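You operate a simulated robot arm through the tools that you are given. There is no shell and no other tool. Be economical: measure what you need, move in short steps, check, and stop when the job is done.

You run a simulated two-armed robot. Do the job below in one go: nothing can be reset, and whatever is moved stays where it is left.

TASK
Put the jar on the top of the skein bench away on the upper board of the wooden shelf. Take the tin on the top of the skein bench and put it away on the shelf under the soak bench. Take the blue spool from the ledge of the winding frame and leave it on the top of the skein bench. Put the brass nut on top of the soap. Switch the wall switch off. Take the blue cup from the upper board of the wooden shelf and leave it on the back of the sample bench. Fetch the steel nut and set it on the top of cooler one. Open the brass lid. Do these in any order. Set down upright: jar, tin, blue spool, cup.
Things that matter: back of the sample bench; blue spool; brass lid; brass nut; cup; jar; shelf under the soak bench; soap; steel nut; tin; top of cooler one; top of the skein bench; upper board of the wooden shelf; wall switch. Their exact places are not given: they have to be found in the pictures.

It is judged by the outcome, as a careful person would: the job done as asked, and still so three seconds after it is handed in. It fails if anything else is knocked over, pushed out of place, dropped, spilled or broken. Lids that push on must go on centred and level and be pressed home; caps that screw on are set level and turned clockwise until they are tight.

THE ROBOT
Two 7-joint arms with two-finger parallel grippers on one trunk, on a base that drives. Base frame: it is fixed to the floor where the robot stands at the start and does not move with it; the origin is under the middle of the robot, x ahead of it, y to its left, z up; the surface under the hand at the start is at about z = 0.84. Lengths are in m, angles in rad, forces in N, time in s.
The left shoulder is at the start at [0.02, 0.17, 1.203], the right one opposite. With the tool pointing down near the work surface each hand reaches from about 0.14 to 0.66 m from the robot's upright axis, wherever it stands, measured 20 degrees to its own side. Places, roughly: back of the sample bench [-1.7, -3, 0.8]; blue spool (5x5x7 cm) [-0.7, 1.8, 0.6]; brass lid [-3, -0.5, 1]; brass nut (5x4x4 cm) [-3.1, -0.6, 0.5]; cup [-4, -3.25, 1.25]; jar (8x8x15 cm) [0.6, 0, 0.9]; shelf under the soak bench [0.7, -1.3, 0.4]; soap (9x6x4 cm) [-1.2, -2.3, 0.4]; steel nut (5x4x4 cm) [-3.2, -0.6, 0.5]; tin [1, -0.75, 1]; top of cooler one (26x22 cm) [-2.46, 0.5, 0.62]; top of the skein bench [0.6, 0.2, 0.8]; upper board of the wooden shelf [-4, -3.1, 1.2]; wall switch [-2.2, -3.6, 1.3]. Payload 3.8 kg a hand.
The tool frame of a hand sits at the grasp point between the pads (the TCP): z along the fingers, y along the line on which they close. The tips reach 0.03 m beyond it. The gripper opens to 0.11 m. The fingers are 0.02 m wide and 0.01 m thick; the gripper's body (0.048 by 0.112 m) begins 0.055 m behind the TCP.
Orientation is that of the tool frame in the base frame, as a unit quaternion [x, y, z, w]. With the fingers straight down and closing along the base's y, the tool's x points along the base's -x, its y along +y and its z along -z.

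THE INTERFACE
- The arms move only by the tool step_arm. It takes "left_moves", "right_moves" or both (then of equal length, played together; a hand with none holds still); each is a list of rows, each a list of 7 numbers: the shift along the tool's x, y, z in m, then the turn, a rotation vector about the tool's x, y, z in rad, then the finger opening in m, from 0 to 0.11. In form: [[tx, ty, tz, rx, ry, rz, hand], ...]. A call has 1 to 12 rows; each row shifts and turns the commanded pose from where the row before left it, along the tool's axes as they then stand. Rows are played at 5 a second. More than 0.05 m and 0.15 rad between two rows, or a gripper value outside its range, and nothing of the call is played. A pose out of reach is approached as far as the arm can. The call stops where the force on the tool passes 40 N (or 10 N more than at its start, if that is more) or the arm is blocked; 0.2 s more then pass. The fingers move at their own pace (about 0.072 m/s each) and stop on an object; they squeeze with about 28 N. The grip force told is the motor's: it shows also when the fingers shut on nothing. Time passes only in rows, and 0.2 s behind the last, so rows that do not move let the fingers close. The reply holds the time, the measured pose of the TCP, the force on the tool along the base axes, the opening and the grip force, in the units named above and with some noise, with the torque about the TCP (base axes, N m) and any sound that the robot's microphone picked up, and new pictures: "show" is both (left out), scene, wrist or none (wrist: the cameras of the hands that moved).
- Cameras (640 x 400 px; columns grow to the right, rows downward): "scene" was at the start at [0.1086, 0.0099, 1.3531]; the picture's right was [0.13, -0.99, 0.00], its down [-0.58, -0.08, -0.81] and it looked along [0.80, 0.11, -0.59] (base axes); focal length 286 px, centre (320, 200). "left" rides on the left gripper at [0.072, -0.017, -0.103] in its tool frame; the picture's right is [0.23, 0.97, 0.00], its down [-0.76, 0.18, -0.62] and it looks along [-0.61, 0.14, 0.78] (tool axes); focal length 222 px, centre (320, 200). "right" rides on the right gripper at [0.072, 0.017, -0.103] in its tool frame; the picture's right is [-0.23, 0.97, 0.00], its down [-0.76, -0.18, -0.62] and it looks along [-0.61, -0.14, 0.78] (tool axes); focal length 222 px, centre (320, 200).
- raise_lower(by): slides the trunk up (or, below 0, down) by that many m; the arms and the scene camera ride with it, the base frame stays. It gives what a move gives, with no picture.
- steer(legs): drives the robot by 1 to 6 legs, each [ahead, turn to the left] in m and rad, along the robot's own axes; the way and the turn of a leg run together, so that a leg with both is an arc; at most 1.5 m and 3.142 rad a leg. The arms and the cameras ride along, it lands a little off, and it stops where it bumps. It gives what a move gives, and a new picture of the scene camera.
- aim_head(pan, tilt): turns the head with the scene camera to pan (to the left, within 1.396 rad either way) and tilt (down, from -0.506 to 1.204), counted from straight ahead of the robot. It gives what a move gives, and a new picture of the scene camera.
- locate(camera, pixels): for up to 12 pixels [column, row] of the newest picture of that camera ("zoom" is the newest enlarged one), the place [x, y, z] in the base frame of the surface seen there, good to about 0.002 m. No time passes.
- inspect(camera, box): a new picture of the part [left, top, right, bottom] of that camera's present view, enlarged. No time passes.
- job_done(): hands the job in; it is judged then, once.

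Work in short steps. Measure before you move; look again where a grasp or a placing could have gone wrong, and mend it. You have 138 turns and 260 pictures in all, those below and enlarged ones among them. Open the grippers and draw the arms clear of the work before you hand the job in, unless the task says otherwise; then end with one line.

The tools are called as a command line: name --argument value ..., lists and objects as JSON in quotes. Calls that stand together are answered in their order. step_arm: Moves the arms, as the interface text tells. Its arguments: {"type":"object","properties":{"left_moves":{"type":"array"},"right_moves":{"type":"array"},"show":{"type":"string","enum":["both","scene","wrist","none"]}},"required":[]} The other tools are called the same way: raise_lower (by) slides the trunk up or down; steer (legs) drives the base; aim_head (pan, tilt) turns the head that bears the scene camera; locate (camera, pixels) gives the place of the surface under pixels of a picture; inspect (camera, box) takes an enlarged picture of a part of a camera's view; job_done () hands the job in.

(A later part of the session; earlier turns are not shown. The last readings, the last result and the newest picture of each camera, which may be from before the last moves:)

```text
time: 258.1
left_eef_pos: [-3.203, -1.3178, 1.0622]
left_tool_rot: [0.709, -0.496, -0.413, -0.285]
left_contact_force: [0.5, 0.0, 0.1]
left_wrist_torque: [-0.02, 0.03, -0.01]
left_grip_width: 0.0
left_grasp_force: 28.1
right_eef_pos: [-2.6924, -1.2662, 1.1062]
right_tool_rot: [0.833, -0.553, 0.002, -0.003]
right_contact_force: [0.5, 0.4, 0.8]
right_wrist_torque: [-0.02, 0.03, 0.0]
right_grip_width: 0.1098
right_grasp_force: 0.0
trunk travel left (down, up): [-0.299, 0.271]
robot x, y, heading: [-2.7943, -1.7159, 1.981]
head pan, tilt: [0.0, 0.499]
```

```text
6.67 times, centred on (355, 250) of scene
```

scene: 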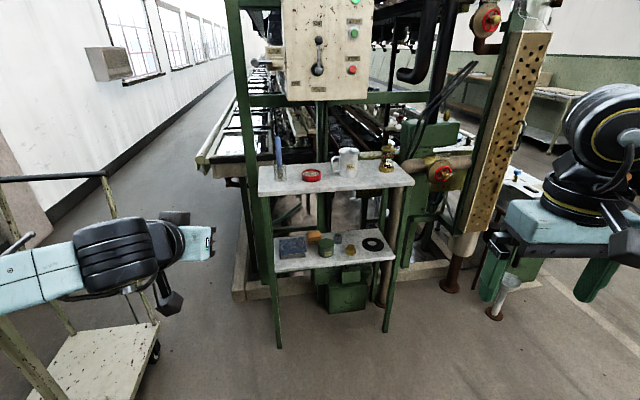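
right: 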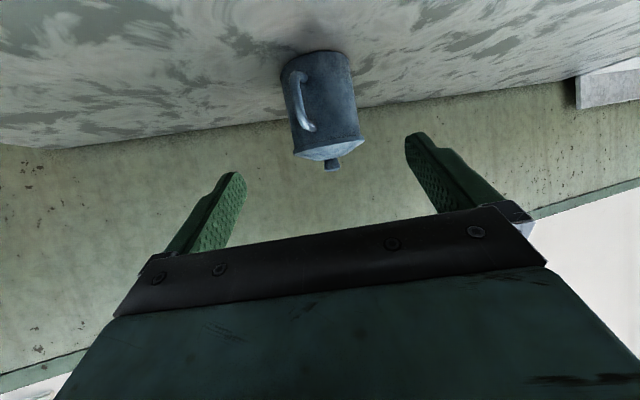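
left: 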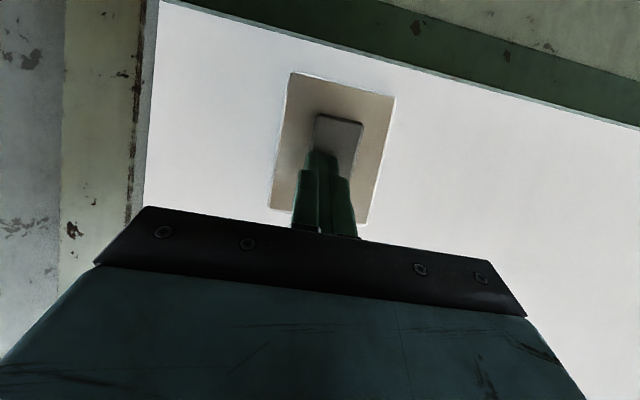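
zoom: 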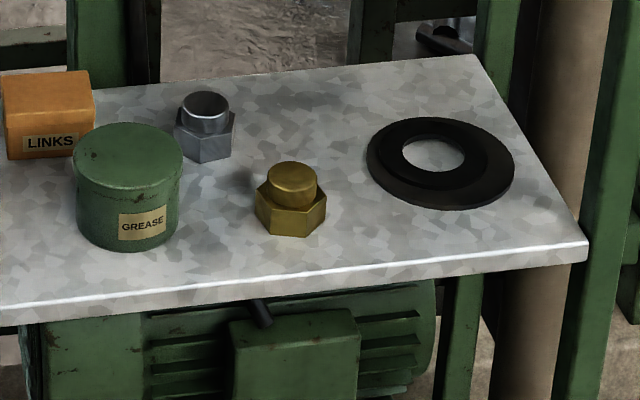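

The oil cup has a hinged brass lid (hinge at its back, knob on top). I measure nuts, lid knob, hinge and boards.

locate --camera "zoom" --pixels '[[291, 170], [291, 190], [291, 220], [262, 205], [322, 205], [205, 105], [205, 140], [180, 145], [232, 140], [300, 275], [560, 240], [130, 180]]'

locate --camera "scene" --pixels '[[389, 146], [389, 149], [385, 146], [382, 153], [388, 157], [393, 151], [380, 150], [330, 95], [285, 95], [370, 95], [340, 185], [300, 125]]'

```text
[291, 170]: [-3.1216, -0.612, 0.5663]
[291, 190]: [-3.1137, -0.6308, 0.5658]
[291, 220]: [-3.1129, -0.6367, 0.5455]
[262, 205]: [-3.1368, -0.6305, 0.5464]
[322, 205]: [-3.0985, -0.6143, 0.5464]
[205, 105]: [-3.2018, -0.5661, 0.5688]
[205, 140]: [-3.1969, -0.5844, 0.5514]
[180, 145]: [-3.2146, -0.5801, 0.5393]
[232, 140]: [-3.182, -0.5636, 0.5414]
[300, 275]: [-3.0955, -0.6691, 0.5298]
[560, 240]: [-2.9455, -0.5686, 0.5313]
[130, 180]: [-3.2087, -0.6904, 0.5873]
```

```text
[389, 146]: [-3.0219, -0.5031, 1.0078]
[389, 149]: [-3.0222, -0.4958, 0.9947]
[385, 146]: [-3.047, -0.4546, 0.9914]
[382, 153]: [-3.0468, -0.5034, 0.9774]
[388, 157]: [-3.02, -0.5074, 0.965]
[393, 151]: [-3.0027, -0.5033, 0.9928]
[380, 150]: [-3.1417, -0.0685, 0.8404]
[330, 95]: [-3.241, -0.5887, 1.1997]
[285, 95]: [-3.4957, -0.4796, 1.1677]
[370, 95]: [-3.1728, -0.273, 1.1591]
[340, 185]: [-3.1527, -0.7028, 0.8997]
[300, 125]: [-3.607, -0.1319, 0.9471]
```

Brass nut (-3.117,-0.62), steel nut (-3.199,-0.57) on the board at z 0.531; lid knob (-3.023,-0.497,1.008), hinge .047 behind it. I tuck the left hand and drive in front of the stand.

step_arm --left_moves '[[0, 0, -0.03, 0, 0.15, 0, 0.0], [0, 0, -0.03, 0, 0.15, 0, 0.0], [0, 0, -0.03, 0, 0.15, 0, 0.0], [0, 0, -0.02, 0, 0.15, 0, 0.0], [0, 0, -0.02, 0, 0.15, 0, 0.0], [0.02, 0, -0.02, 0, 0.15, 0, 0.0], [0.03, 0, 0, 0, 0.13, 0, 0.0], [0.04, 0, 0, 0, 0, 0, 0.0], [0.04, 0, 0, 0, 0, 0, 0.06]]' --show "none"

steer --legs '[[0, -0.256], [0.58, 0], [0, 0.453]]'

aim_head --pan -0.2 --tilt 0.6

```text
time: 260.1
left_eef_pos: [-3.1278, -1.5318, 1.1568]
left_tool_rot: [0.82, -0.572, -0.011, -0.004]
left_contact_force: [0.2, -0.3, 0.4]
left_wrist_torque: [0.0, 0.04, -0.01]
left_grip_width: 0.0532
left_grasp_force: 0.1
right_eef_pos: [-2.6918, -1.2662, 1.1066]
right_tool_rot: [0.834, -0.552, 0.003, -0.002]
right_contact_force: [0.5, -0.7, 0.2]
right_wrist_torque: [0.02, 0.0, 0.06]
right_grip_width: 0.11
right_grasp_force: 0.0
trunk travel left (down, up): [-0.299, 0.271]
robot x, y, heading: [-2.7925, -1.7176, 1.982]
head pan, tilt: [0.0, 0.499]
```

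```text
time: 265.6
left_eef_pos: [-3.2471, -1.0438, 1.1567]
left_tool_rot: [0.878, -0.479, -0.01, -0.003]
left_contact_force: [-0.6, -0.1, 0.5]
left_wrist_torque: [-0.02, -0.02, 0.01]
left_grip_width: 0.0599
left_grasp_force: 0.1
right_eef_pos: [-2.8811, -0.6938, 1.1065]
right_tool_rot: [0.888, -0.46, 0.003, -0.003]
right_contact_force: [-0.5, 0.6, -0.3]
right_wrist_torque: [0.03, -0.04, 0.01]
right_grip_width: 0.11
right_grasp_force: 0.0
trunk travel left (down, up): [-0.299, 0.271]
robot x, y, heading: [-2.8811, -1.1553, 2.199]
head pan, tilt: [0.0, 0.499]
```

scene: 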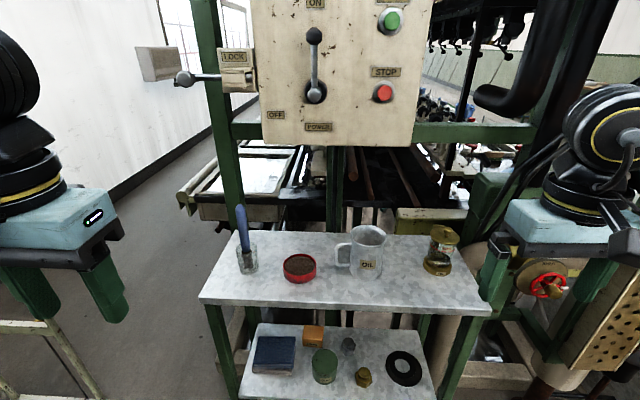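

```text
time: 266.3
left_eef_pos: [-3.2478, -1.0437, 1.1568]
left_tool_rot: [0.878, -0.479, -0.01, -0.002]
left_contact_force: [0.8, -0.2, 0.3]
left_wrist_torque: [0.01, 0.0, 0.01]
left_grip_width: 0.0602
left_grasp_force: 0.0
right_eef_pos: [-2.8802, -0.6934, 1.1066]
right_tool_rot: [0.888, -0.461, 0.003, -0.002]
right_contact_force: [-0.4, 0.1, 0.1]
right_wrist_torque: [0.0, -0.01, 0.01]
right_grip_width: 0.1102
right_grasp_force: 0.0
trunk travel left (down, up): [-0.299, 0.271]
robot x, y, heading: [-2.8819, -1.1537, 2.198]
head pan, tilt: [-0.201, 0.6]
```

scene: 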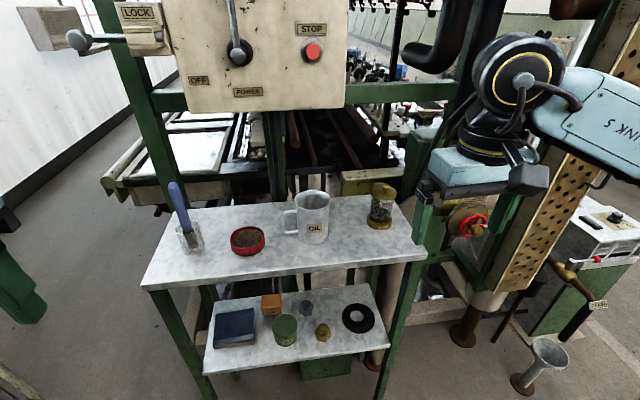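

inspect --camera "scene" --box '[350, 165, 420, 240]'

locate --camera "scene" --pixels '[[383, 186], [384, 184], [380, 191], [384, 195], [372, 192], [396, 195], [376, 184], [393, 184], [345, 110], [345, 50], [400, 190], [380, 228]]'

```text
5.33 times, centred on (385, 202) of scene
```

zoom: 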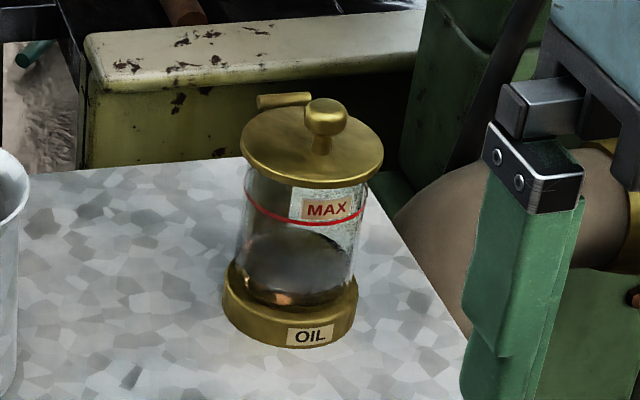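

```text
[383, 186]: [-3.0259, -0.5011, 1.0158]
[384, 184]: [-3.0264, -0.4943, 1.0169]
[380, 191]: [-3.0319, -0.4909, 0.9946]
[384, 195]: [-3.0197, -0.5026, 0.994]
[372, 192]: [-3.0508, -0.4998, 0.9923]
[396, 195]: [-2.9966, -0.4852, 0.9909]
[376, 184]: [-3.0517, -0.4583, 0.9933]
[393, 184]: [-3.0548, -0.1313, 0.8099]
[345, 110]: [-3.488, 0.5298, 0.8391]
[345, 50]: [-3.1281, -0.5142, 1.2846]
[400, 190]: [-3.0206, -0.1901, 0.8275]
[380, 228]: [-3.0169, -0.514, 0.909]
```

The knob's centre is (-3.022,-0.495,1.012). I bring the vertical right hand over it with fingers open 0.05.

step_arm --right_moves '[[-0.0406, 0, 0, 0, 0, 0, 0.06], [-0.0406, 0, 0, 0, 0, 0, 0.06], [-0.0406, 0, 0, 0, 0, 0, 0.06], [-0.0406, 0, 0, 0, 0, 0, 0.06], [-0.0406, 0, 0, 0, 0, 0, 0.06], [-0.0406, 0, 0, 0, 0, 0, 0.06], [0, 0, 0.03, 0, 0, 0, 0.06]]'

inspect --camera "scene" --box '[330, 130, 450, 240]'

```text
time: 267.9
left_eef_pos: [-3.2475, -1.0433, 1.1572]
left_tool_rot: [0.877, -0.481, -0.011, -0.002]
left_contact_force: [-0.4, -0.2, 0.0]
left_wrist_torque: [0.02, 0.0, 0.02]
left_grip_width: 0.0598
left_grasp_force: 0.0
right_eef_pos: [-3.018, -0.4952, 1.0748]
right_tool_rot: [0.888, -0.459, 0.002, -0.003]
right_contact_force: [0.3, 0.2, -1.2]
right_wrist_torque: [0.01, -0.02, 0.02]
right_grip_width: 0.0599
right_grasp_force: 0.1
trunk travel left (down, up): [-0.299, 0.271]
robot x, y, heading: [-2.8824, -1.1562, 2.201]
head pan, tilt: [-0.201, 0.6]
```

scene: 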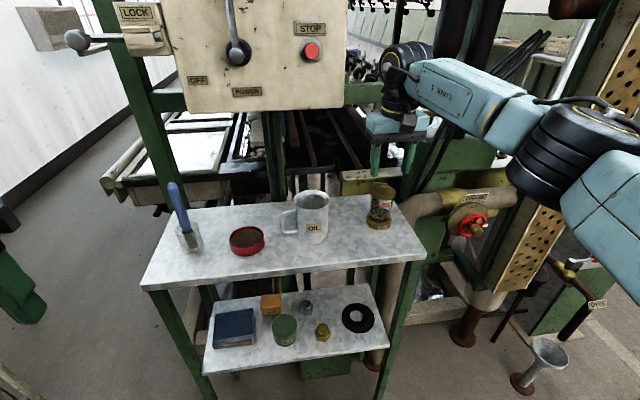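
right: 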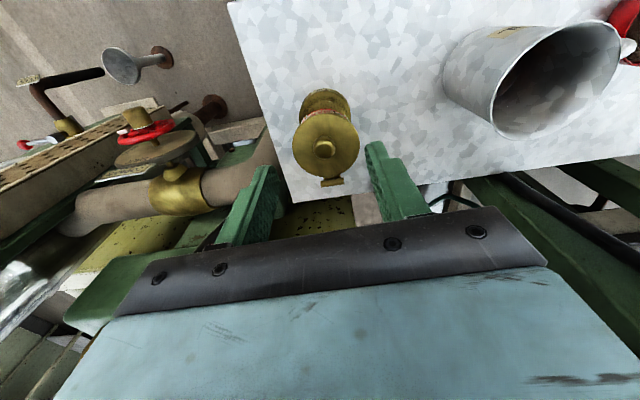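

```text
3.64 times, centred on (390, 185) of scene
```

zoom: 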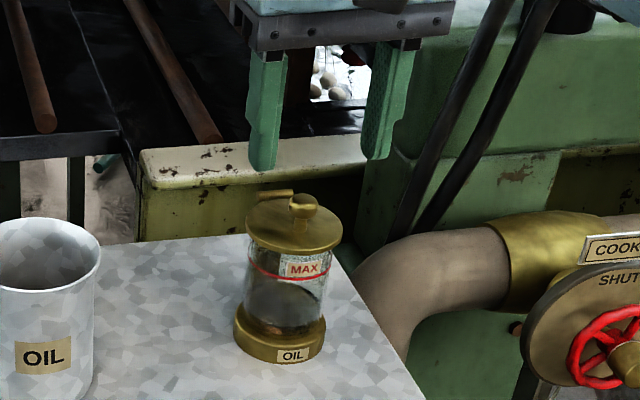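

I use the wrist view to refine the knob (325,148) and hinge (333,182).

locate --camera "right" --pixels '[[325, 148], [322, 143], [325, 153], [333, 182], [322, 182], [342, 181], [300, 140], [357, 140], [326, 125], [330, 172]]'

```text
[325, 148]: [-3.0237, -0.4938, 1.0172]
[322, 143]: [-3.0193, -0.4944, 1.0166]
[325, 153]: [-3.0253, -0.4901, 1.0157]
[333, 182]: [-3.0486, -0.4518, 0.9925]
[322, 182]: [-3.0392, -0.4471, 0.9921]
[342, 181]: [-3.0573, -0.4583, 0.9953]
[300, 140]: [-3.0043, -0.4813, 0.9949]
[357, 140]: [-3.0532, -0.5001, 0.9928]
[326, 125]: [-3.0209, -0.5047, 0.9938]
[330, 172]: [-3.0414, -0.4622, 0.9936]
```

Knob centre (-3.0235,-0.4935), top 1.017, lid 0.994. I go down to put the tips around the knob and close.

step_arm --right_moves '[[-0.0046, 0.0035, 0.015, 0, 0, 0, 0.05], [0, 0, 0.02, 0, 0, 0, 0.05], [0, 0, 0.01, 0, 0, 0, 0.05], [0, 0, 0, 0, 0, 0, 0.0], [0, 0, 0, 0, 0, 0, 0.0], [0, 0, 0, 0, 0, 0, 0.0]]'

```text
time: 269.3
left_eef_pos: [-3.2477, -1.042, 1.1573]
left_tool_rot: [0.877, -0.481, -0.011, -0.002]
left_contact_force: [0.4, 0.1, 0.0]
left_wrist_torque: [-0.01, -0.02, 0.03]
left_grip_width: 0.0598
left_grasp_force: 0.0
right_eef_pos: [-3.0231, -0.4907, 1.0294]
right_tool_rot: [0.888, -0.46, 0.003, -0.004]
right_contact_force: [6.3, 7.2, 1.3]
right_wrist_torque: [0.29, -0.08, 0.01]
right_grip_width: 0.0169
right_grasp_force: 45.4
trunk travel left (down, up): [-0.299, 0.271]
robot x, y, heading: [-2.8792, -1.1574, 2.196]
head pan, tilt: [-0.201, 0.6]
```

scene: 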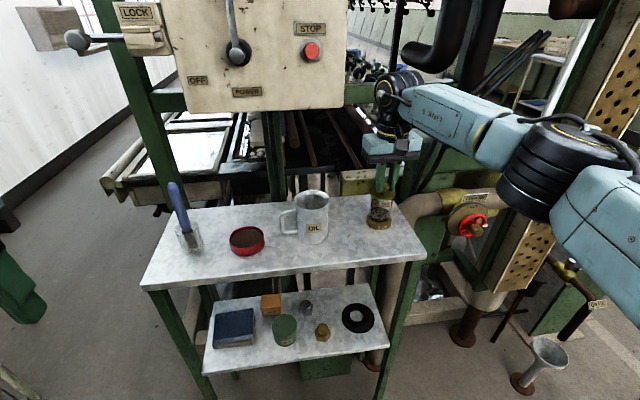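
right: 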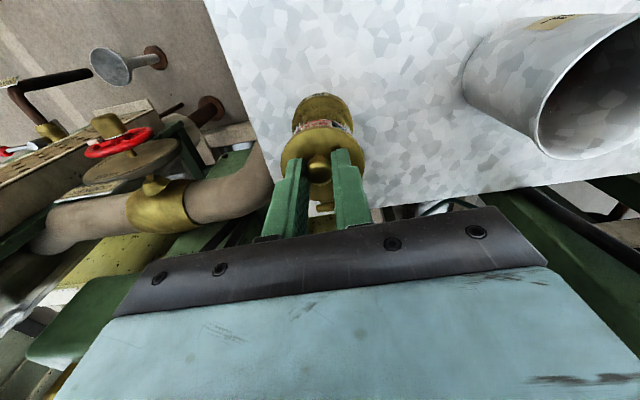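

Knob gripped (0.017). I lift it along the hinge arc, first ~48°.

step_arm --right_moves '[[-0.0051, -0.0004, -0.0096, 0, 0, 0, 0.0], [-0.0069, -0.0006, -0.0084, 0, 0, 0, 0.0], [-0.0085, -0.0007, -0.0068, 0, 0, 0, 0.0], [-0.0097, -0.0008, -0.0049, 0, 0, 0, 0.0], [0, 0, 0, 0, 0, 0, 0.0]]'

inspect --camera "scene" --box '[330, 130, 450, 240]'

```text
time: 270.5
left_eef_pos: [-3.2467, -1.0421, 1.1566]
left_tool_rot: [0.877, -0.48, -0.011, -0.002]
left_contact_force: [-0.1, -0.8, 0.5]
left_wrist_torque: [-0.02, -0.01, 0.02]
left_grip_width: 0.0602
left_grasp_force: 0.0
right_eef_pos: [-3.0334, -0.4765, 1.0543]
right_tool_rot: [0.887, -0.461, 0.005, -0.001]
right_contact_force: [15.0, -1.6, -20.4]
right_wrist_torque: [-0.83, -1.0, 0.09]
right_grip_width: 0.0168
right_grasp_force: 44.9
right hand out of reach, approached as far as the arm can: row 3, 4
trunk travel left (down, up): [-0.299, 0.271]
robot x, y, heading: [-2.881, -1.1542, 2.196]
head pan, tilt: [-0.201, 0.6]
```

scene: 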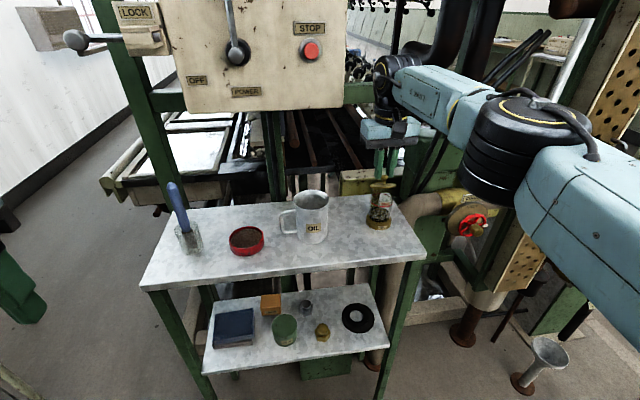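
right: 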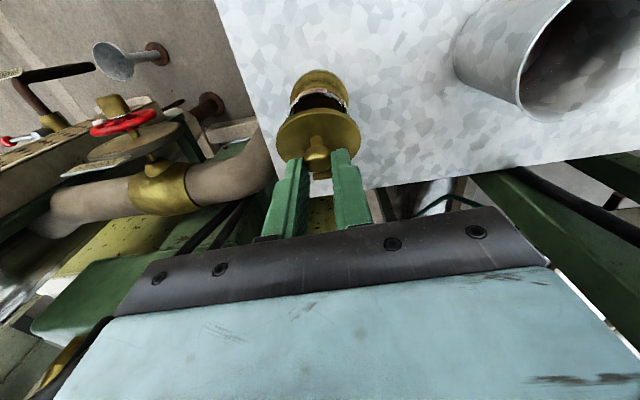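

```text
3.64 times, centred on (390, 185) of scene
```

zoom: 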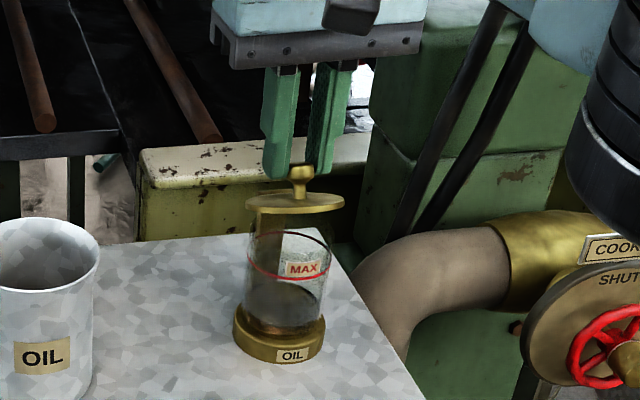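

The lid has risen about 35° but the arm is at its reach limit. I lower it back, release, rise, and drive 0.1 m closer.

step_arm --right_moves '[[0.0097, 0.0008, 0.0049, 0, 0, 0, 0.0], [0.0085, 0.0007, 0.0068, 0, 0, 0, 0.0], [0.0069, 0.0006, 0.0084, 0, 0, 0, 0.0], [0.0051, 0.0004, 0.0096, 0, 0, 0, 0.0], [0, 0, 0, 0, 0, 0, 0.05], [0, 0, 0, 0, 0, 0, 0.05], [0, 0, -0.03, 0, 0, 0, 0.05], [0.04, 0, -0.02, 0, 0, 0, 0.05], [0.04, 0, 0, 0, 0, 0, 0.05], [0.03, 0, 0, 0, 0, 0, 0.05]]' --show "none"

steer --legs '[[0.12, 0]]'

step_arm --right_moves '[[0, 0, 0, 0, 0, 0, 0.05]]' --show "wrist"

```text
time: 272.7
left_eef_pos: [-3.2459, -1.0443, 1.1581]
left_tool_rot: [0.877, -0.48, -0.011, -0.002]
left_contact_force: [-0.5, -0.5, 1.0]
left_wrist_torque: [0.01, 0.03, 0.02]
left_grip_width: 0.06
left_grasp_force: 0.1
right_eef_pos: [-2.9554, -0.5925, 1.081]
right_tool_rot: [0.888, -0.46, 0.001, -0.002]
right_contact_force: [0.4, 0.1, -0.4]
right_wrist_torque: [-0.01, -0.02, 0.01]
right_grip_width: 0.0501
right_grasp_force: 0.1
trunk travel left (down, up): [-0.299, 0.271]
robot x, y, heading: [-2.8797, -1.1544, 2.195]
head pan, tilt: [-0.201, 0.6]
```

```text
time: 274.0
left_eef_pos: [-3.3174, -0.9473, 1.157]
left_tool_rot: [0.877, -0.48, -0.011, -0.003]
left_contact_force: [-0.7, 0.1, 0.3]
left_wrist_torque: [-0.01, -0.03, 0.03]
left_grip_width: 0.0601
left_grasp_force: 0.0
right_eef_pos: [-3.0269, -0.4964, 1.0791]
right_tool_rot: [0.888, -0.46, 0.003, -0.002]
right_contact_force: [-0.5, 0.4, 0.1]
right_wrist_torque: [0.0, -0.02, -0.03]
right_grip_width: 0.0502
right_grasp_force: 0.1
trunk travel left (down, up): [-0.299, 0.271]
robot x, y, heading: [-2.9512, -1.0608, 2.198]
head pan, tilt: [-0.201, 0.6]
```

scene: 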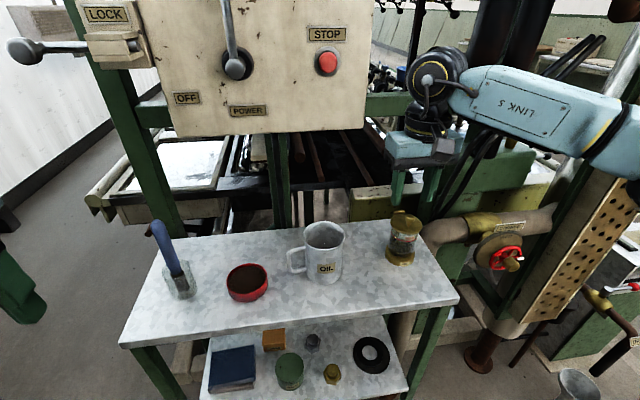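

```text
time: 274.4
left_eef_pos: [-3.3169, -0.9483, 1.1586]
left_tool_rot: [0.877, -0.48, -0.01, -0.003]
left_contact_force: [-0.1, 0.9, -0.3]
left_wrist_torque: [-0.01, -0.01, -0.01]
left_grip_width: 0.0599
left_grasp_force: 0.0
right_eef_pos: [-3.0275, -0.4972, 1.0807]
right_tool_rot: [0.888, -0.46, 0.003, -0.003]
right_contact_force: [0.1, 0.5, 0.0]
right_wrist_torque: [0.0, 0.0, -0.03]
right_grip_width: 0.0503
right_grasp_force: 0.1
trunk travel left (down, up): [-0.299, 0.271]
robot x, y, heading: [-2.9528, -1.0602, 2.202]
head pan, tilt: [-0.201, 0.6]
```

right: 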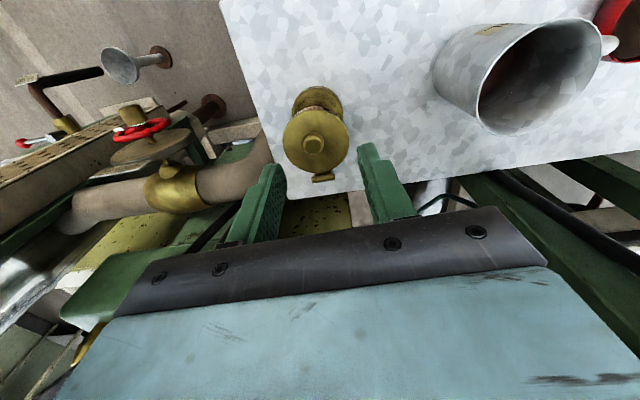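

Lid shut again, knob 5 mm to the right of the hand. I re-grip it and follow the arc again.

step_arm --right_moves '[[0, -0.0054, 0.02, 0, 0, 0, 0.05], [0, 0, 0.02, 0, 0, 0, 0.05], [0, 0, 0.0115, 0, 0, 0, 0.05], [0, 0, 0, 0, 0, 0, 0.0], [0, 0, 0, 0, 0, 0, 0.0], [0, 0, 0, 0, 0, 0, 0.0], [-0.0051, -0.0004, -0.0096, 0, 0, 0, 0.0], [-0.0069, -0.0006, -0.0084, 0, 0, 0, 0.0], [-0.0085, -0.0007, -0.0068, 0, 0, 0, 0.0], [-0.0097, -0.0008, -0.0049, 0, 0, 0, 0.0], [-0.0105, -0.0009, -0.0027, 0, 0, 0, 0.0], [0, 0, 0, 0, 0, 0, 0.0]]'

inspect --camera "scene" --box '[340, 150, 460, 270]'

```text
time: 277.0
left_eef_pos: [-3.3167, -0.9509, 1.1571]
left_tool_rot: [0.878, -0.479, -0.011, -0.003]
left_contact_force: [-0.6, 0.4, -0.1]
left_wrist_torque: [0.02, 0.01, 0.0]
left_grip_width: 0.0599
left_grasp_force: 0.1
right_eef_pos: [-3.0449, -0.4586, 1.0656]
right_tool_rot: [0.888, -0.459, -0.002, -0.005]
right_contact_force: [0.8, -5.8, 12.2]
right_wrist_torque: [-0.31, -0.03, 0.04]
right_grip_width: 0.0149
right_grasp_force: 44.8
trunk travel left (down, up): [-0.299, 0.271]
robot x, y, heading: [-2.9466, -1.0624, 2.198]
head pan, tilt: [-0.201, 0.6]
```

scene: 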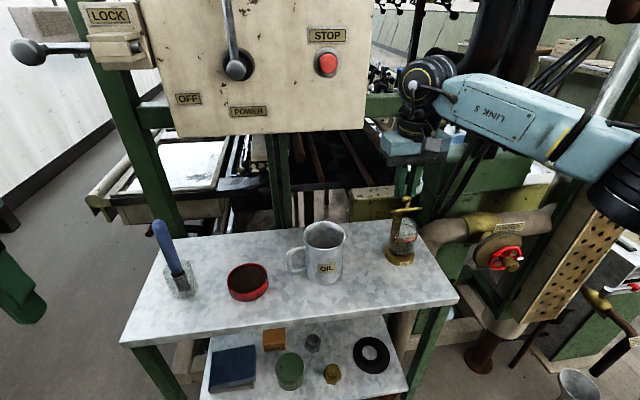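
right: 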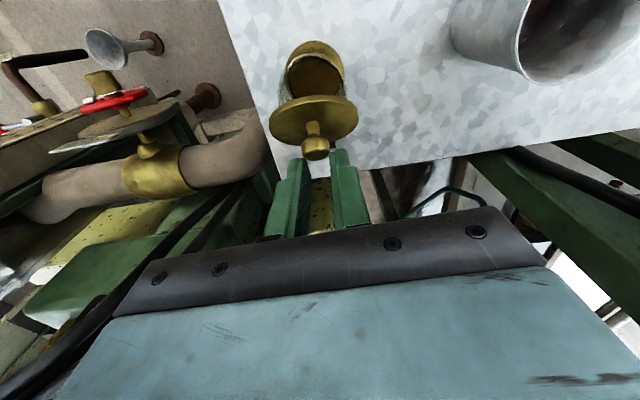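

```text
3.33 times, centred on (400, 210) of scene
```

zoom: 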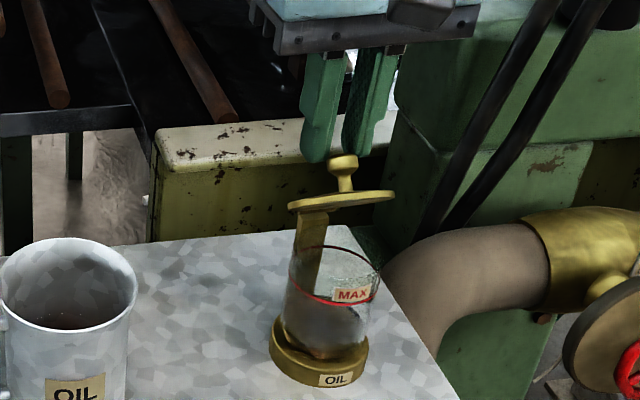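

The knob is slipping out of the tips at ~45°. I'll lift the lid from below its rim instead: release, rise, back off and tilt the right hand to 30° pitch.

step_arm --right_moves '[[0, 0, 0, 0, 0, 0, 0.06], [0, 0, 0, 0, 0, 0, 0.06], [0, 0, -0.04, 0, 0, 0, 0.06], [0, 0, -0.03, 0, 0, 0, 0.06]]' --show "none"

steer --legs '[[-0.2, 0]]'

step_arm --right_moves '[[0, 0, 0, 0, -0.15, 0, 0.06], [0, 0, 0, 0, -0.15, 0, 0.06], [0, 0, 0, 0, -0.15, 0, 0.06], [0, 0, 0, 0, -0.15, 0, 0.06], [0, 0, 0, 0, -0.15, 0, 0.06], [0, 0, 0, 0, -0.15, 0, 0.06], [0, 0, 0, 0, -0.147, 0, 0.06], [0, 0, 0, 0, 0, 0, 0.06]]'

```text
time: 278.0
left_eef_pos: [-3.3172, -0.9472, 1.157]
left_tool_rot: [0.877, -0.479, -0.011, -0.003]
left_contact_force: [-0.2, 0.9, 0.8]
left_wrist_torque: [-0.02, 0.03, -0.01]
left_grip_width: 0.0597
left_grasp_force: 0.1
right_eef_pos: [-3.0455, -0.4577, 1.1336]
right_tool_rot: [0.888, -0.46, 0.002, -0.003]
right_contact_force: [-0.1, -0.3, 0.2]
right_wrist_torque: [-0.04, -0.02, 0.0]
right_grip_width: 0.0602
right_grasp_force: 0.1
trunk travel left (down, up): [-0.299, 0.271]
robot x, y, heading: [-2.9488, -1.0599, 2.198]
head pan, tilt: [-0.201, 0.6]
```

```text
time: 279.6
left_eef_pos: [-3.1991, -1.1108, 1.1581]
left_tool_rot: [0.879, -0.478, -0.011, -0.003]
left_contact_force: [-0.1, -0.8, 0.5]
left_wrist_torque: [0.04, 0.01, -0.02]
left_grip_width: 0.0601
left_grasp_force: 0.1
right_eef_pos: [-2.9284, -0.621, 1.1336]
right_tool_rot: [0.889, -0.458, 0.003, -0.003]
right_contact_force: [0.1, -0.6, -0.4]
right_wrist_torque: [0.03, 0.01, 0.01]
right_grip_width: 0.06
right_grasp_force: 0.0
trunk travel left (down, up): [-0.299, 0.271]
robot x, y, heading: [-2.8342, -1.2195, 2.196]
head pan, tilt: [-0.201, 0.6]
```

scene: 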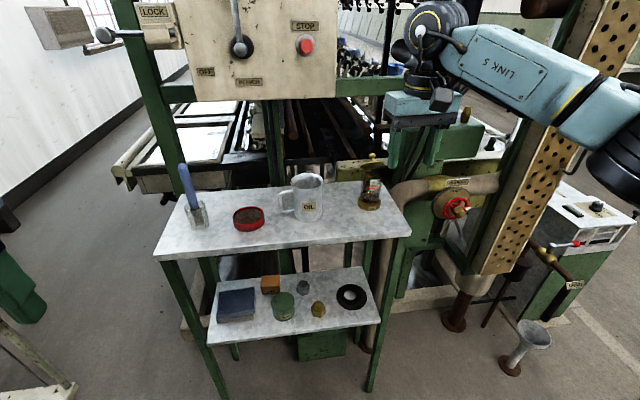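

```text
time: 281.4
left_eef_pos: [-3.2004, -1.1106, 1.1563]
left_tool_rot: [0.879, -0.477, -0.01, -0.002]
left_contact_force: [0.4, -0.7, 0.1]
left_wrist_torque: [0.0, 0.05, 0.0]
left_grip_width: 0.0599
left_grasp_force: 0.0
right_eef_pos: [-2.9298, -0.6201, 1.1346]
right_tool_rot: [0.771, -0.395, -0.443, -0.232]
right_contact_force: [-0.1, -0.3, -0.7]
right_wrist_torque: [0.0, -0.03, 0.05]
right_grip_width: 0.0598
right_grasp_force: 0.0
trunk travel left (down, up): [-0.299, 0.271]
robot x, y, heading: [-2.8329, -1.2199, 2.198]
head pan, tilt: [-0.201, 0.6]
```

scene: 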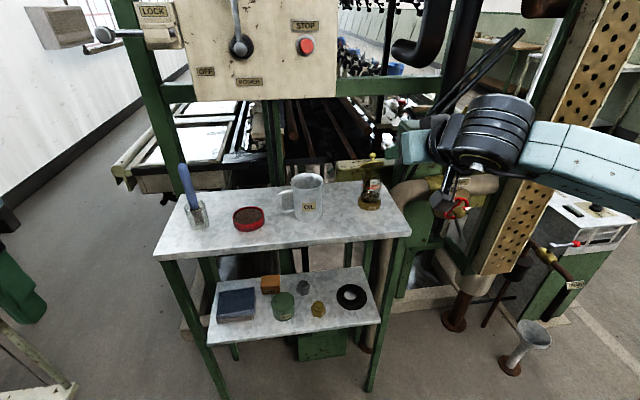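
right: 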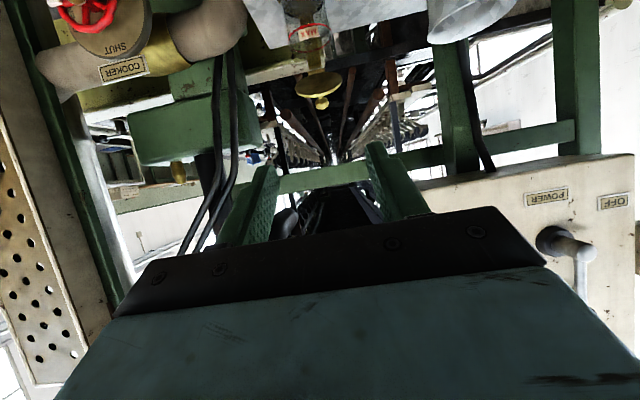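

It looks as if the lid may have stayed open; I zoom on it.

inspect --camera "scene" --box '[340, 140, 405, 215]'

inspect --camera "right" --box '[240, 0, 400, 120]'

```text
5.33 times, centred on (372, 178) of scene
```

zoom: 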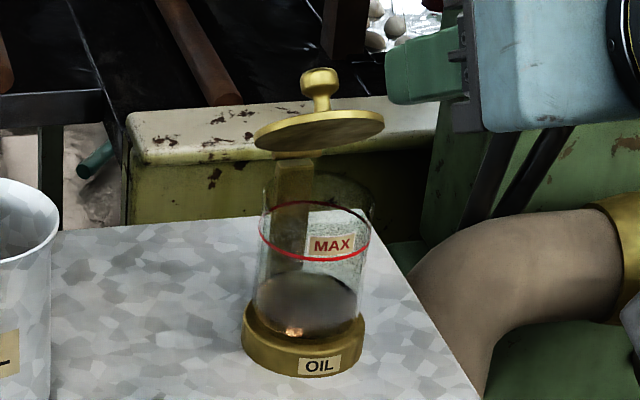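

```text
3.33 times, centred on (320, 60) of right
```

zoom: 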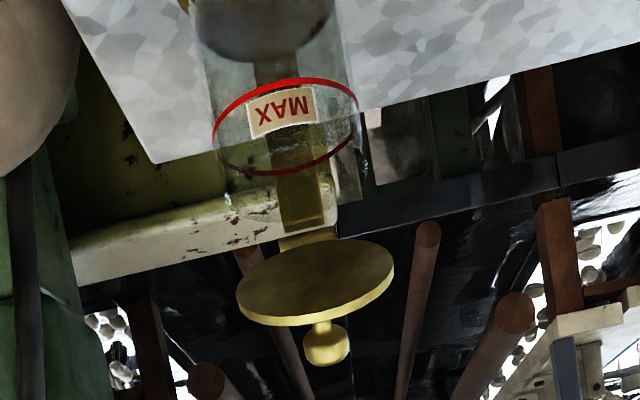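

The hinge has friction: the lid stays about half open. I'll push its underside back with closed fingers from the front.

steer --legs '[[0.06, 0]]'

step_arm --right_moves '[[0.036, 0, 0, 0, 0, 0, 0.0], [0.0355, 0, 0, 0, 0, 0, 0.0], [0, 0, 0.032, 0, 0, 0, 0.0], [0, 0, 0.032, 0, 0, 0, 0.0], [-0.01, 0, 0.0173, 0, 0, 0, 0.0], [-0.01, 0, 0.0173, 0, 0, 0, 0.0], [0, 0, 0, 0, 0, 0, 0.0]]'

inspect --camera "scene" --box '[340, 130, 440, 220]'

```text
time: 282.3
left_eef_pos: [-3.2367, -1.0608, 1.1561]
left_tool_rot: [0.879, -0.478, -0.01, -0.003]
left_contact_force: [-0.5, -0.2, -0.5]
left_wrist_torque: [-0.01, -0.03, -0.03]
left_grip_width: 0.0601
left_grasp_force: 0.1
right_eef_pos: [-2.9661, -0.5693, 1.134]
right_tool_rot: [0.771, -0.395, -0.442, -0.232]
right_contact_force: [0.2, -0.2, 0.3]
right_wrist_torque: [-0.01, 0.02, -0.01]
right_grip_width: 0.06
right_grasp_force: 0.1
trunk travel left (down, up): [-0.299, 0.271]
robot x, y, heading: [-2.8667, -1.1691, 2.203]
head pan, tilt: [-0.201, 0.6]
```

scene: 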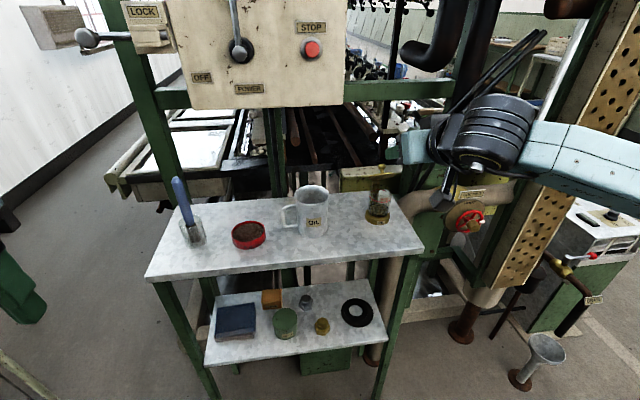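

```text
time: 283.9
left_eef_pos: [-3.2367, -1.062, 1.1561]
left_tool_rot: [0.878, -0.478, -0.011, -0.003]
left_contact_force: [0.0, 0.2, -0.7]
left_wrist_torque: [-0.01, 0.01, 0.03]
left_grip_width: 0.06
left_grasp_force: 0.0
right_eef_pos: [-3.0006, -0.5221, 1.0378]
right_tool_rot: [0.771, -0.395, -0.443, -0.231]
right_contact_force: [0.3, -0.1, -1.0]
right_wrist_torque: [0.0, 0.0, 0.02]
right_grip_width: 0.0
right_grasp_force: 28.1
trunk travel left (down, up): [-0.299, 0.271]
robot x, y, heading: [-2.8704, -1.1692, 2.203]
head pan, tilt: [-0.201, 0.6]
```

scene: 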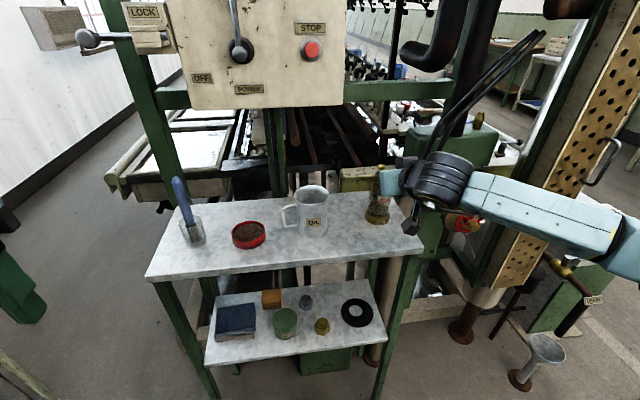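
right: 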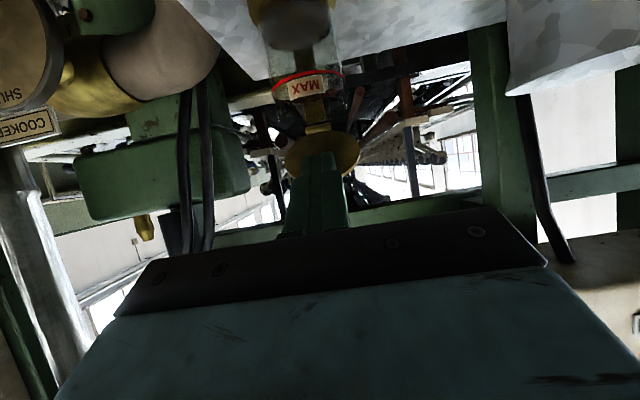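

```text
4.44 times, centred on (390, 175) of scene
```

zoom: 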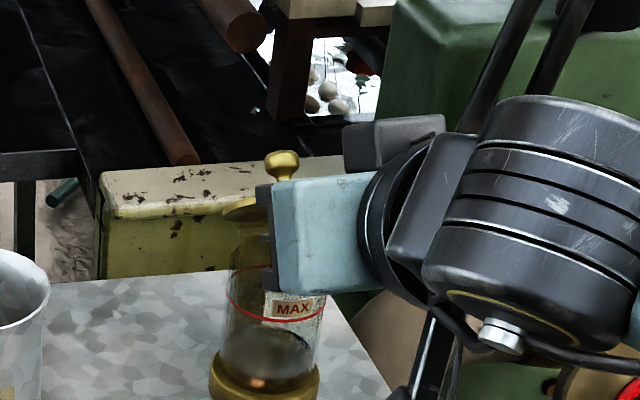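

The fingers are under the lid's front. I push back 0.06 m.

step_arm --right_moves '[[-0.0075, 0, 0.013, 0, 0, 0, 0.0], [-0.0075, 0, 0.013, 0, 0, 0, 0.0], [-0.0075, 0, 0.013, 0, 0, 0, 0.0], [-0.0075, 0, 0.013, 0, 0, 0, 0.0], [-0.003, 0, 0.0052, 0, 0, 0, 0.0], [0, 0, 0, 0, 0, 0, 0.0]]'

inspect --camera "scene" --box '[340, 130, 440, 220]'

```text
time: 285.3
left_eef_pos: [-3.2363, -1.0607, 1.1573]
left_tool_rot: [0.878, -0.478, -0.011, -0.003]
left_contact_force: [-0.6, 0.1, -0.5]
left_wrist_torque: [0.0, 0.01, -0.01]
left_grip_width: 0.0602
left_grasp_force: 0.0
right_eef_pos: [-3.0373, -0.4664, 1.0411]
right_tool_rot: [0.771, -0.396, -0.442, -0.232]
right_contact_force: [-0.1, -0.6, 0.1]
right_wrist_torque: [0.01, -0.01, -0.01]
right_grip_width: 0.0002
right_grasp_force: 27.7
trunk travel left (down, up): [-0.299, 0.271]
robot x, y, heading: [-2.8688, -1.1738, 2.201]
head pan, tilt: [-0.201, 0.6]
```

scene: 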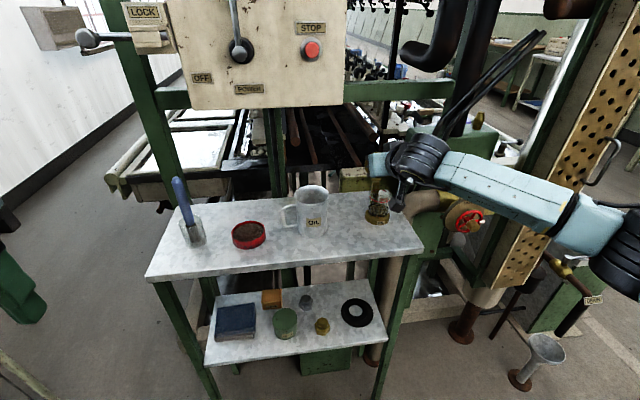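
right: 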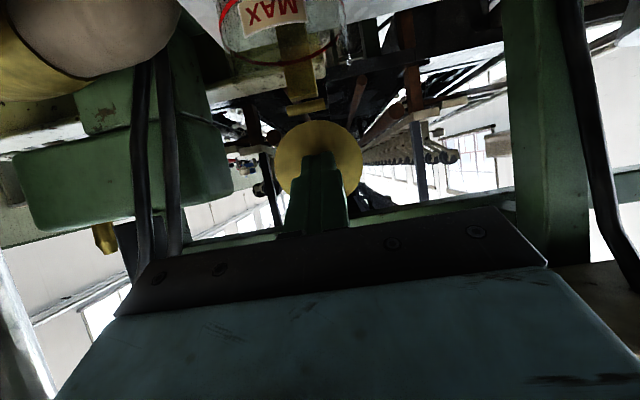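

```text
4.44 times, centred on (390, 175) of scene
```

zoom: 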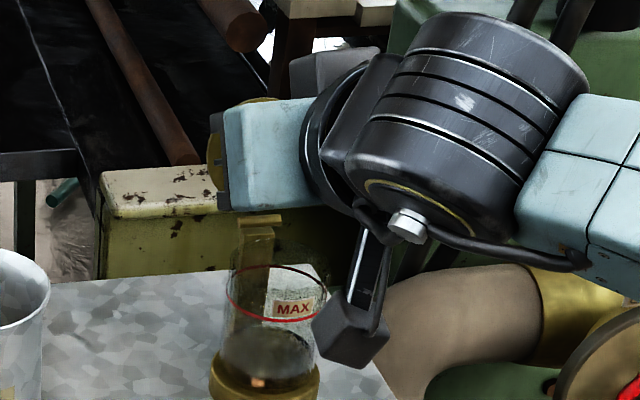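

The lid stands near vertical. I push 2 cm more, then withdraw and look.

step_arm --right_moves '[[-0.0065, 0, 0.0113, 0, 0, 0, 0.0], [-0.005, 0, 0.0087, 0, 0, 0, 0.0], [0.01, 0, -0.0173, 0, 0, 0, 0.0], [0.02, 0, -0.0346, 0, 0, 0, 0.0], [0.02, 0, -0.0346, 0, 0, 0, 0.0], [0.02, 0, -0.0346, 0, 0, 0, 0.0]]' --show "none"

inspect --camera "scene" --box '[340, 130, 440, 220]'

```text
time: 285.8
left_eef_pos: [-3.2328, -1.0657, 1.1579]
left_tool_rot: [0.878, -0.479, -0.012, -0.003]
left_contact_force: [0.0, -0.1, -0.5]
left_wrist_torque: [-0.01, 0.03, -0.03]
left_grip_width: 0.0599
left_grasp_force: 0.1
right_eef_pos: [-3.0397, -0.4647, 1.0405]
right_tool_rot: [0.772, -0.397, -0.44, -0.23]
right_contact_force: [20.5, -27.4, 10.3]
right_wrist_torque: [0.2, -0.12, -0.07]
right_grip_width: 0.0
right_grasp_force: 28.0
trunk travel left (down, up): [-0.299, 0.271]
robot x, y, heading: [-2.8701, -1.1741, 2.202]
head pan, tilt: [-0.201, 0.6]
stopped in row 2 (right hand): the force on the tool passed its limit at 48 N (the readings are from after the stop); the commanded pose is now the measured one
```

```text
4.44 times, centred on (390, 175) of scene
```

zoom: 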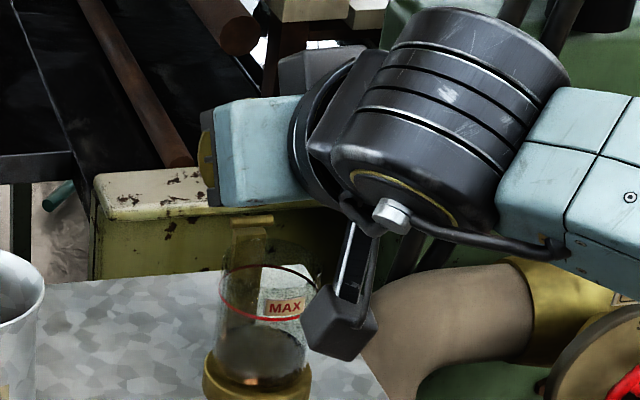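

The lid reached its end stop (fully open). I withdraw the hand and confirm.

step_arm --right_moves '[[0.01, 0, -0.0173, 0, 0, 0, 0.0], [0.02, 0, -0.0346, 0, 0, 0, 0.0], [0.02, 0, -0.0346, 0, 0, 0, 0.0], [0.015, 0, -0.026, 0, 0, 0, 0.06], [0, 0, 0, 0, 0, 0, 0.06]]' --show "none"

inspect --camera "scene" --box '[340, 130, 440, 220]'

```text
time: 287.0
left_eef_pos: [-3.2363, -1.0604, 1.1567]
left_tool_rot: [0.878, -0.479, -0.01, -0.003]
left_contact_force: [-0.4, -0.2, 0.3]
left_wrist_torque: [0.02, 0.01, 0.0]
left_grip_width: 0.0599
left_grasp_force: 0.0
right_eef_pos: [-2.967, -0.5637, 1.0395]
right_tool_rot: [0.774, -0.397, -0.437, -0.229]
right_contact_force: [0.3, -0.5, -0.7]
right_wrist_torque: [-0.01, 0.0, 0.01]
right_grip_width: 0.0601
right_grasp_force: 0.1
trunk travel left (down, up): [-0.299, 0.271]
robot x, y, heading: [-2.8696, -1.1727, 2.202]
head pan, tilt: [-0.201, 0.6]
```

```text
4.44 times, centred on (390, 175) of scene
```

zoom: 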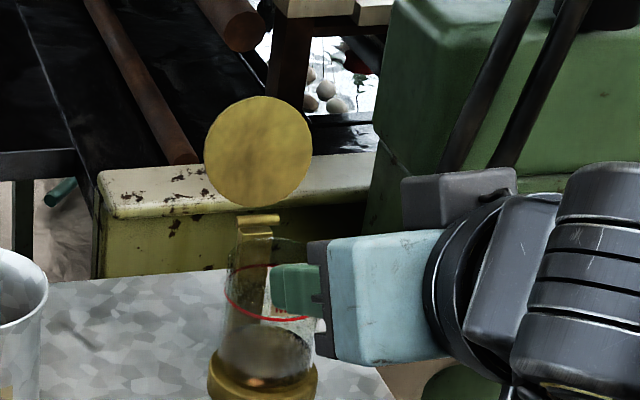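

Lid fully open. Now the brass nut: I back off, lower the trunk fully, and bring the right hand down and left in front of the lower board.

steer --legs '[[-0.25, 0]]'

raise_lower --by -0.298

step_arm --right_moves '[[0.035, 0.03, 0.02, 0, 0, 0, 0.08], [0.035, 0.03, 0.02, 0, 0, 0, 0.08], [0.035, 0.03, 0.02, 0, 0, 0, 0.08], [0.035, 0.03, 0.02, 0, 0, 0, 0.08], [0.0, 0.035, 0.0, 0, 0, 0, 0.08], [0, 0, 0, 0, 0, 0, 0.08]]'

```text
time: 288.8
left_eef_pos: [-3.0874, -1.2677, 1.1568]
left_tool_rot: [0.878, -0.478, -0.011, -0.004]
left_contact_force: [1.2, -0.2, -0.2]
left_wrist_torque: [0.02, 0.02, -0.02]
left_grip_width: 0.0602
left_grasp_force: 0.1
right_eef_pos: [-2.8194, -0.7675, 1.0401]
right_tool_rot: [0.774, -0.396, -0.438, -0.229]
right_contact_force: [-0.4, -0.8, 0.2]
right_wrist_torque: [-0.01, 0.04, 0.0]
right_grip_width: 0.0602
right_grasp_force: 0.2
trunk travel left (down, up): [-0.299, 0.271]
robot x, y, heading: [-2.72, -1.3715, 2.201]
head pan, tilt: [-0.201, 0.6]
```

scene: 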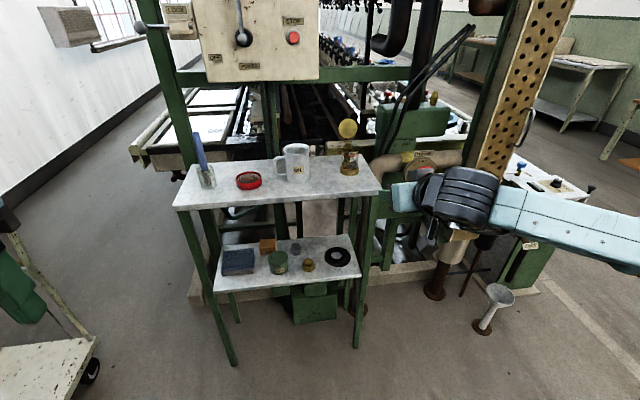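

```text
time: 291.8
left_eef_pos: [-3.0874, -1.2646, 0.8578]
left_tool_rot: [0.878, -0.478, -0.012, -0.003]
left_contact_force: [-0.1, 0.5, 0.4]
left_wrist_torque: [0.0, 0.02, -0.02]
left_grip_width: 0.0602
left_grasp_force: 0.1
right_eef_pos: [-2.8194, -0.7666, 0.7419]
right_tool_rot: [0.774, -0.397, -0.437, -0.23]
right_contact_force: [-0.2, -0.3, 0.3]
right_wrist_torque: [-0.05, -0.01, 0.0]
right_grip_width: 0.0598
right_grasp_force: 0.1
trunk travel left (down, up): [-0.001, 0.569]
robot x, y, heading: [-2.7176, -1.3752, 2.204]
head pan, tilt: [-0.201, 0.6]
```

```text
refused: row 1 steps farther than a row can; nothing moved
```

I re-issue the motion with smaller rows.

step_arm --right_moves '[[0.034, 0.02, 0.0205, 0, 0, 0, 0.08], [0.034, 0.02, 0.0205, 0, 0, 0, 0.08], [0.034, 0.02, 0.0205, 0, 0, 0, 0.08], [0.034, 0.02, 0.0205, 0, 0, 0, 0.08], [0, 0.038, 0, 0, 0, 0, 0.08], [0, 0.037, 0, 0, 0, 0, 0.08], [0, 0, 0, 0, 0, 0, 0.08]]'

```text
time: 293.4
left_eef_pos: [-3.0882, -1.2646, 0.8586]
left_tool_rot: [0.879, -0.477, -0.01, -0.003]
left_contact_force: [0.8, 0.7, 0.2]
left_wrist_torque: [-0.02, -0.02, 0.0]
left_grip_width: 0.0601
left_grasp_force: 0.0
right_eef_pos: [-2.8964, -0.8185, 0.699]
right_tool_rot: [0.774, -0.397, -0.438, -0.229]
right_contact_force: [-0.3, 0.1, -0.2]
right_wrist_torque: [0.01, 0.01, -0.03]
right_grip_width: 0.08
right_grasp_force: 0.1
right hand out of reach, approached as far as the arm can: row 2, 3, 4
trunk travel left (down, up): [-0.001, 0.569]
robot x, y, heading: [-2.7259, -1.3746, 2.2]
head pan, tilt: [-0.201, 0.6]
```

scene: 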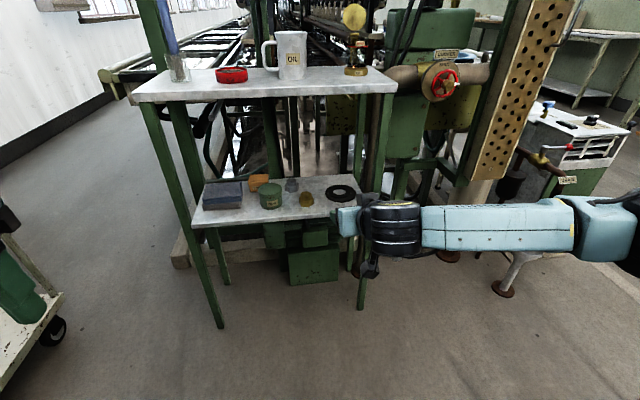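
right: 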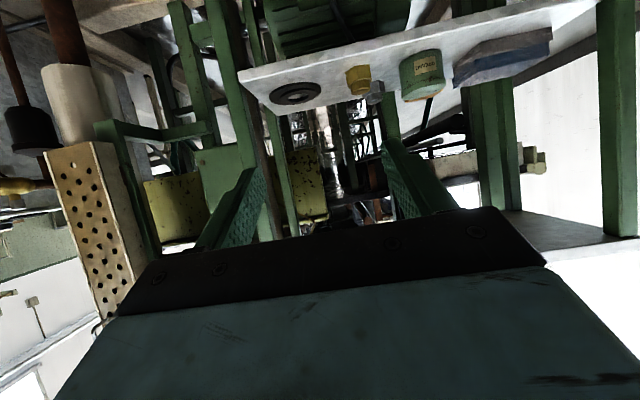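

The arm is too folded to get lower here. I steepen the pitch to ~39° and extend forward before lowering.

step_arm --right_moves '[[-0.027, 0, 0.034, 0, 0.14, 0, 0.08], [-0.027, 0, 0.034, 0, 0, 0, 0.08], [-0.027, 0, 0.034, 0, 0, 0, 0.08], [0, 0, 0, 0, 0, 0, 0.08], [0, 0, 0, 0, 0, 0, 0.08]]' --show "wrist"

```text
time: 294.6
left_eef_pos: [-3.0875, -1.2643, 0.86]
left_tool_rot: [0.878, -0.478, -0.011, -0.004]
left_contact_force: [-0.3, 0.5, 0.5]
left_wrist_torque: [0.02, -0.01, 0.0]
left_grip_width: 0.0602
left_grasp_force: 0.1
right_eef_pos: [-2.9728, -0.7125, 0.7041]
right_tool_rot: [0.803, -0.411, -0.383, -0.201]
right_contact_force: [-0.4, 0.0, -0.3]
right_wrist_torque: [-0.02, -0.02, -0.02]
right_grip_width: 0.0798
right_grasp_force: 0.1
trunk travel left (down, up): [-0.001, 0.569]
robot x, y, heading: [-2.721, -1.371, 2.205]
head pan, tilt: [-0.201, 0.6]
```

right: 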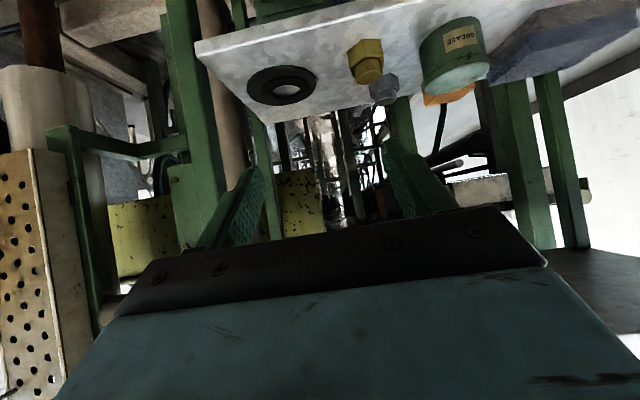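

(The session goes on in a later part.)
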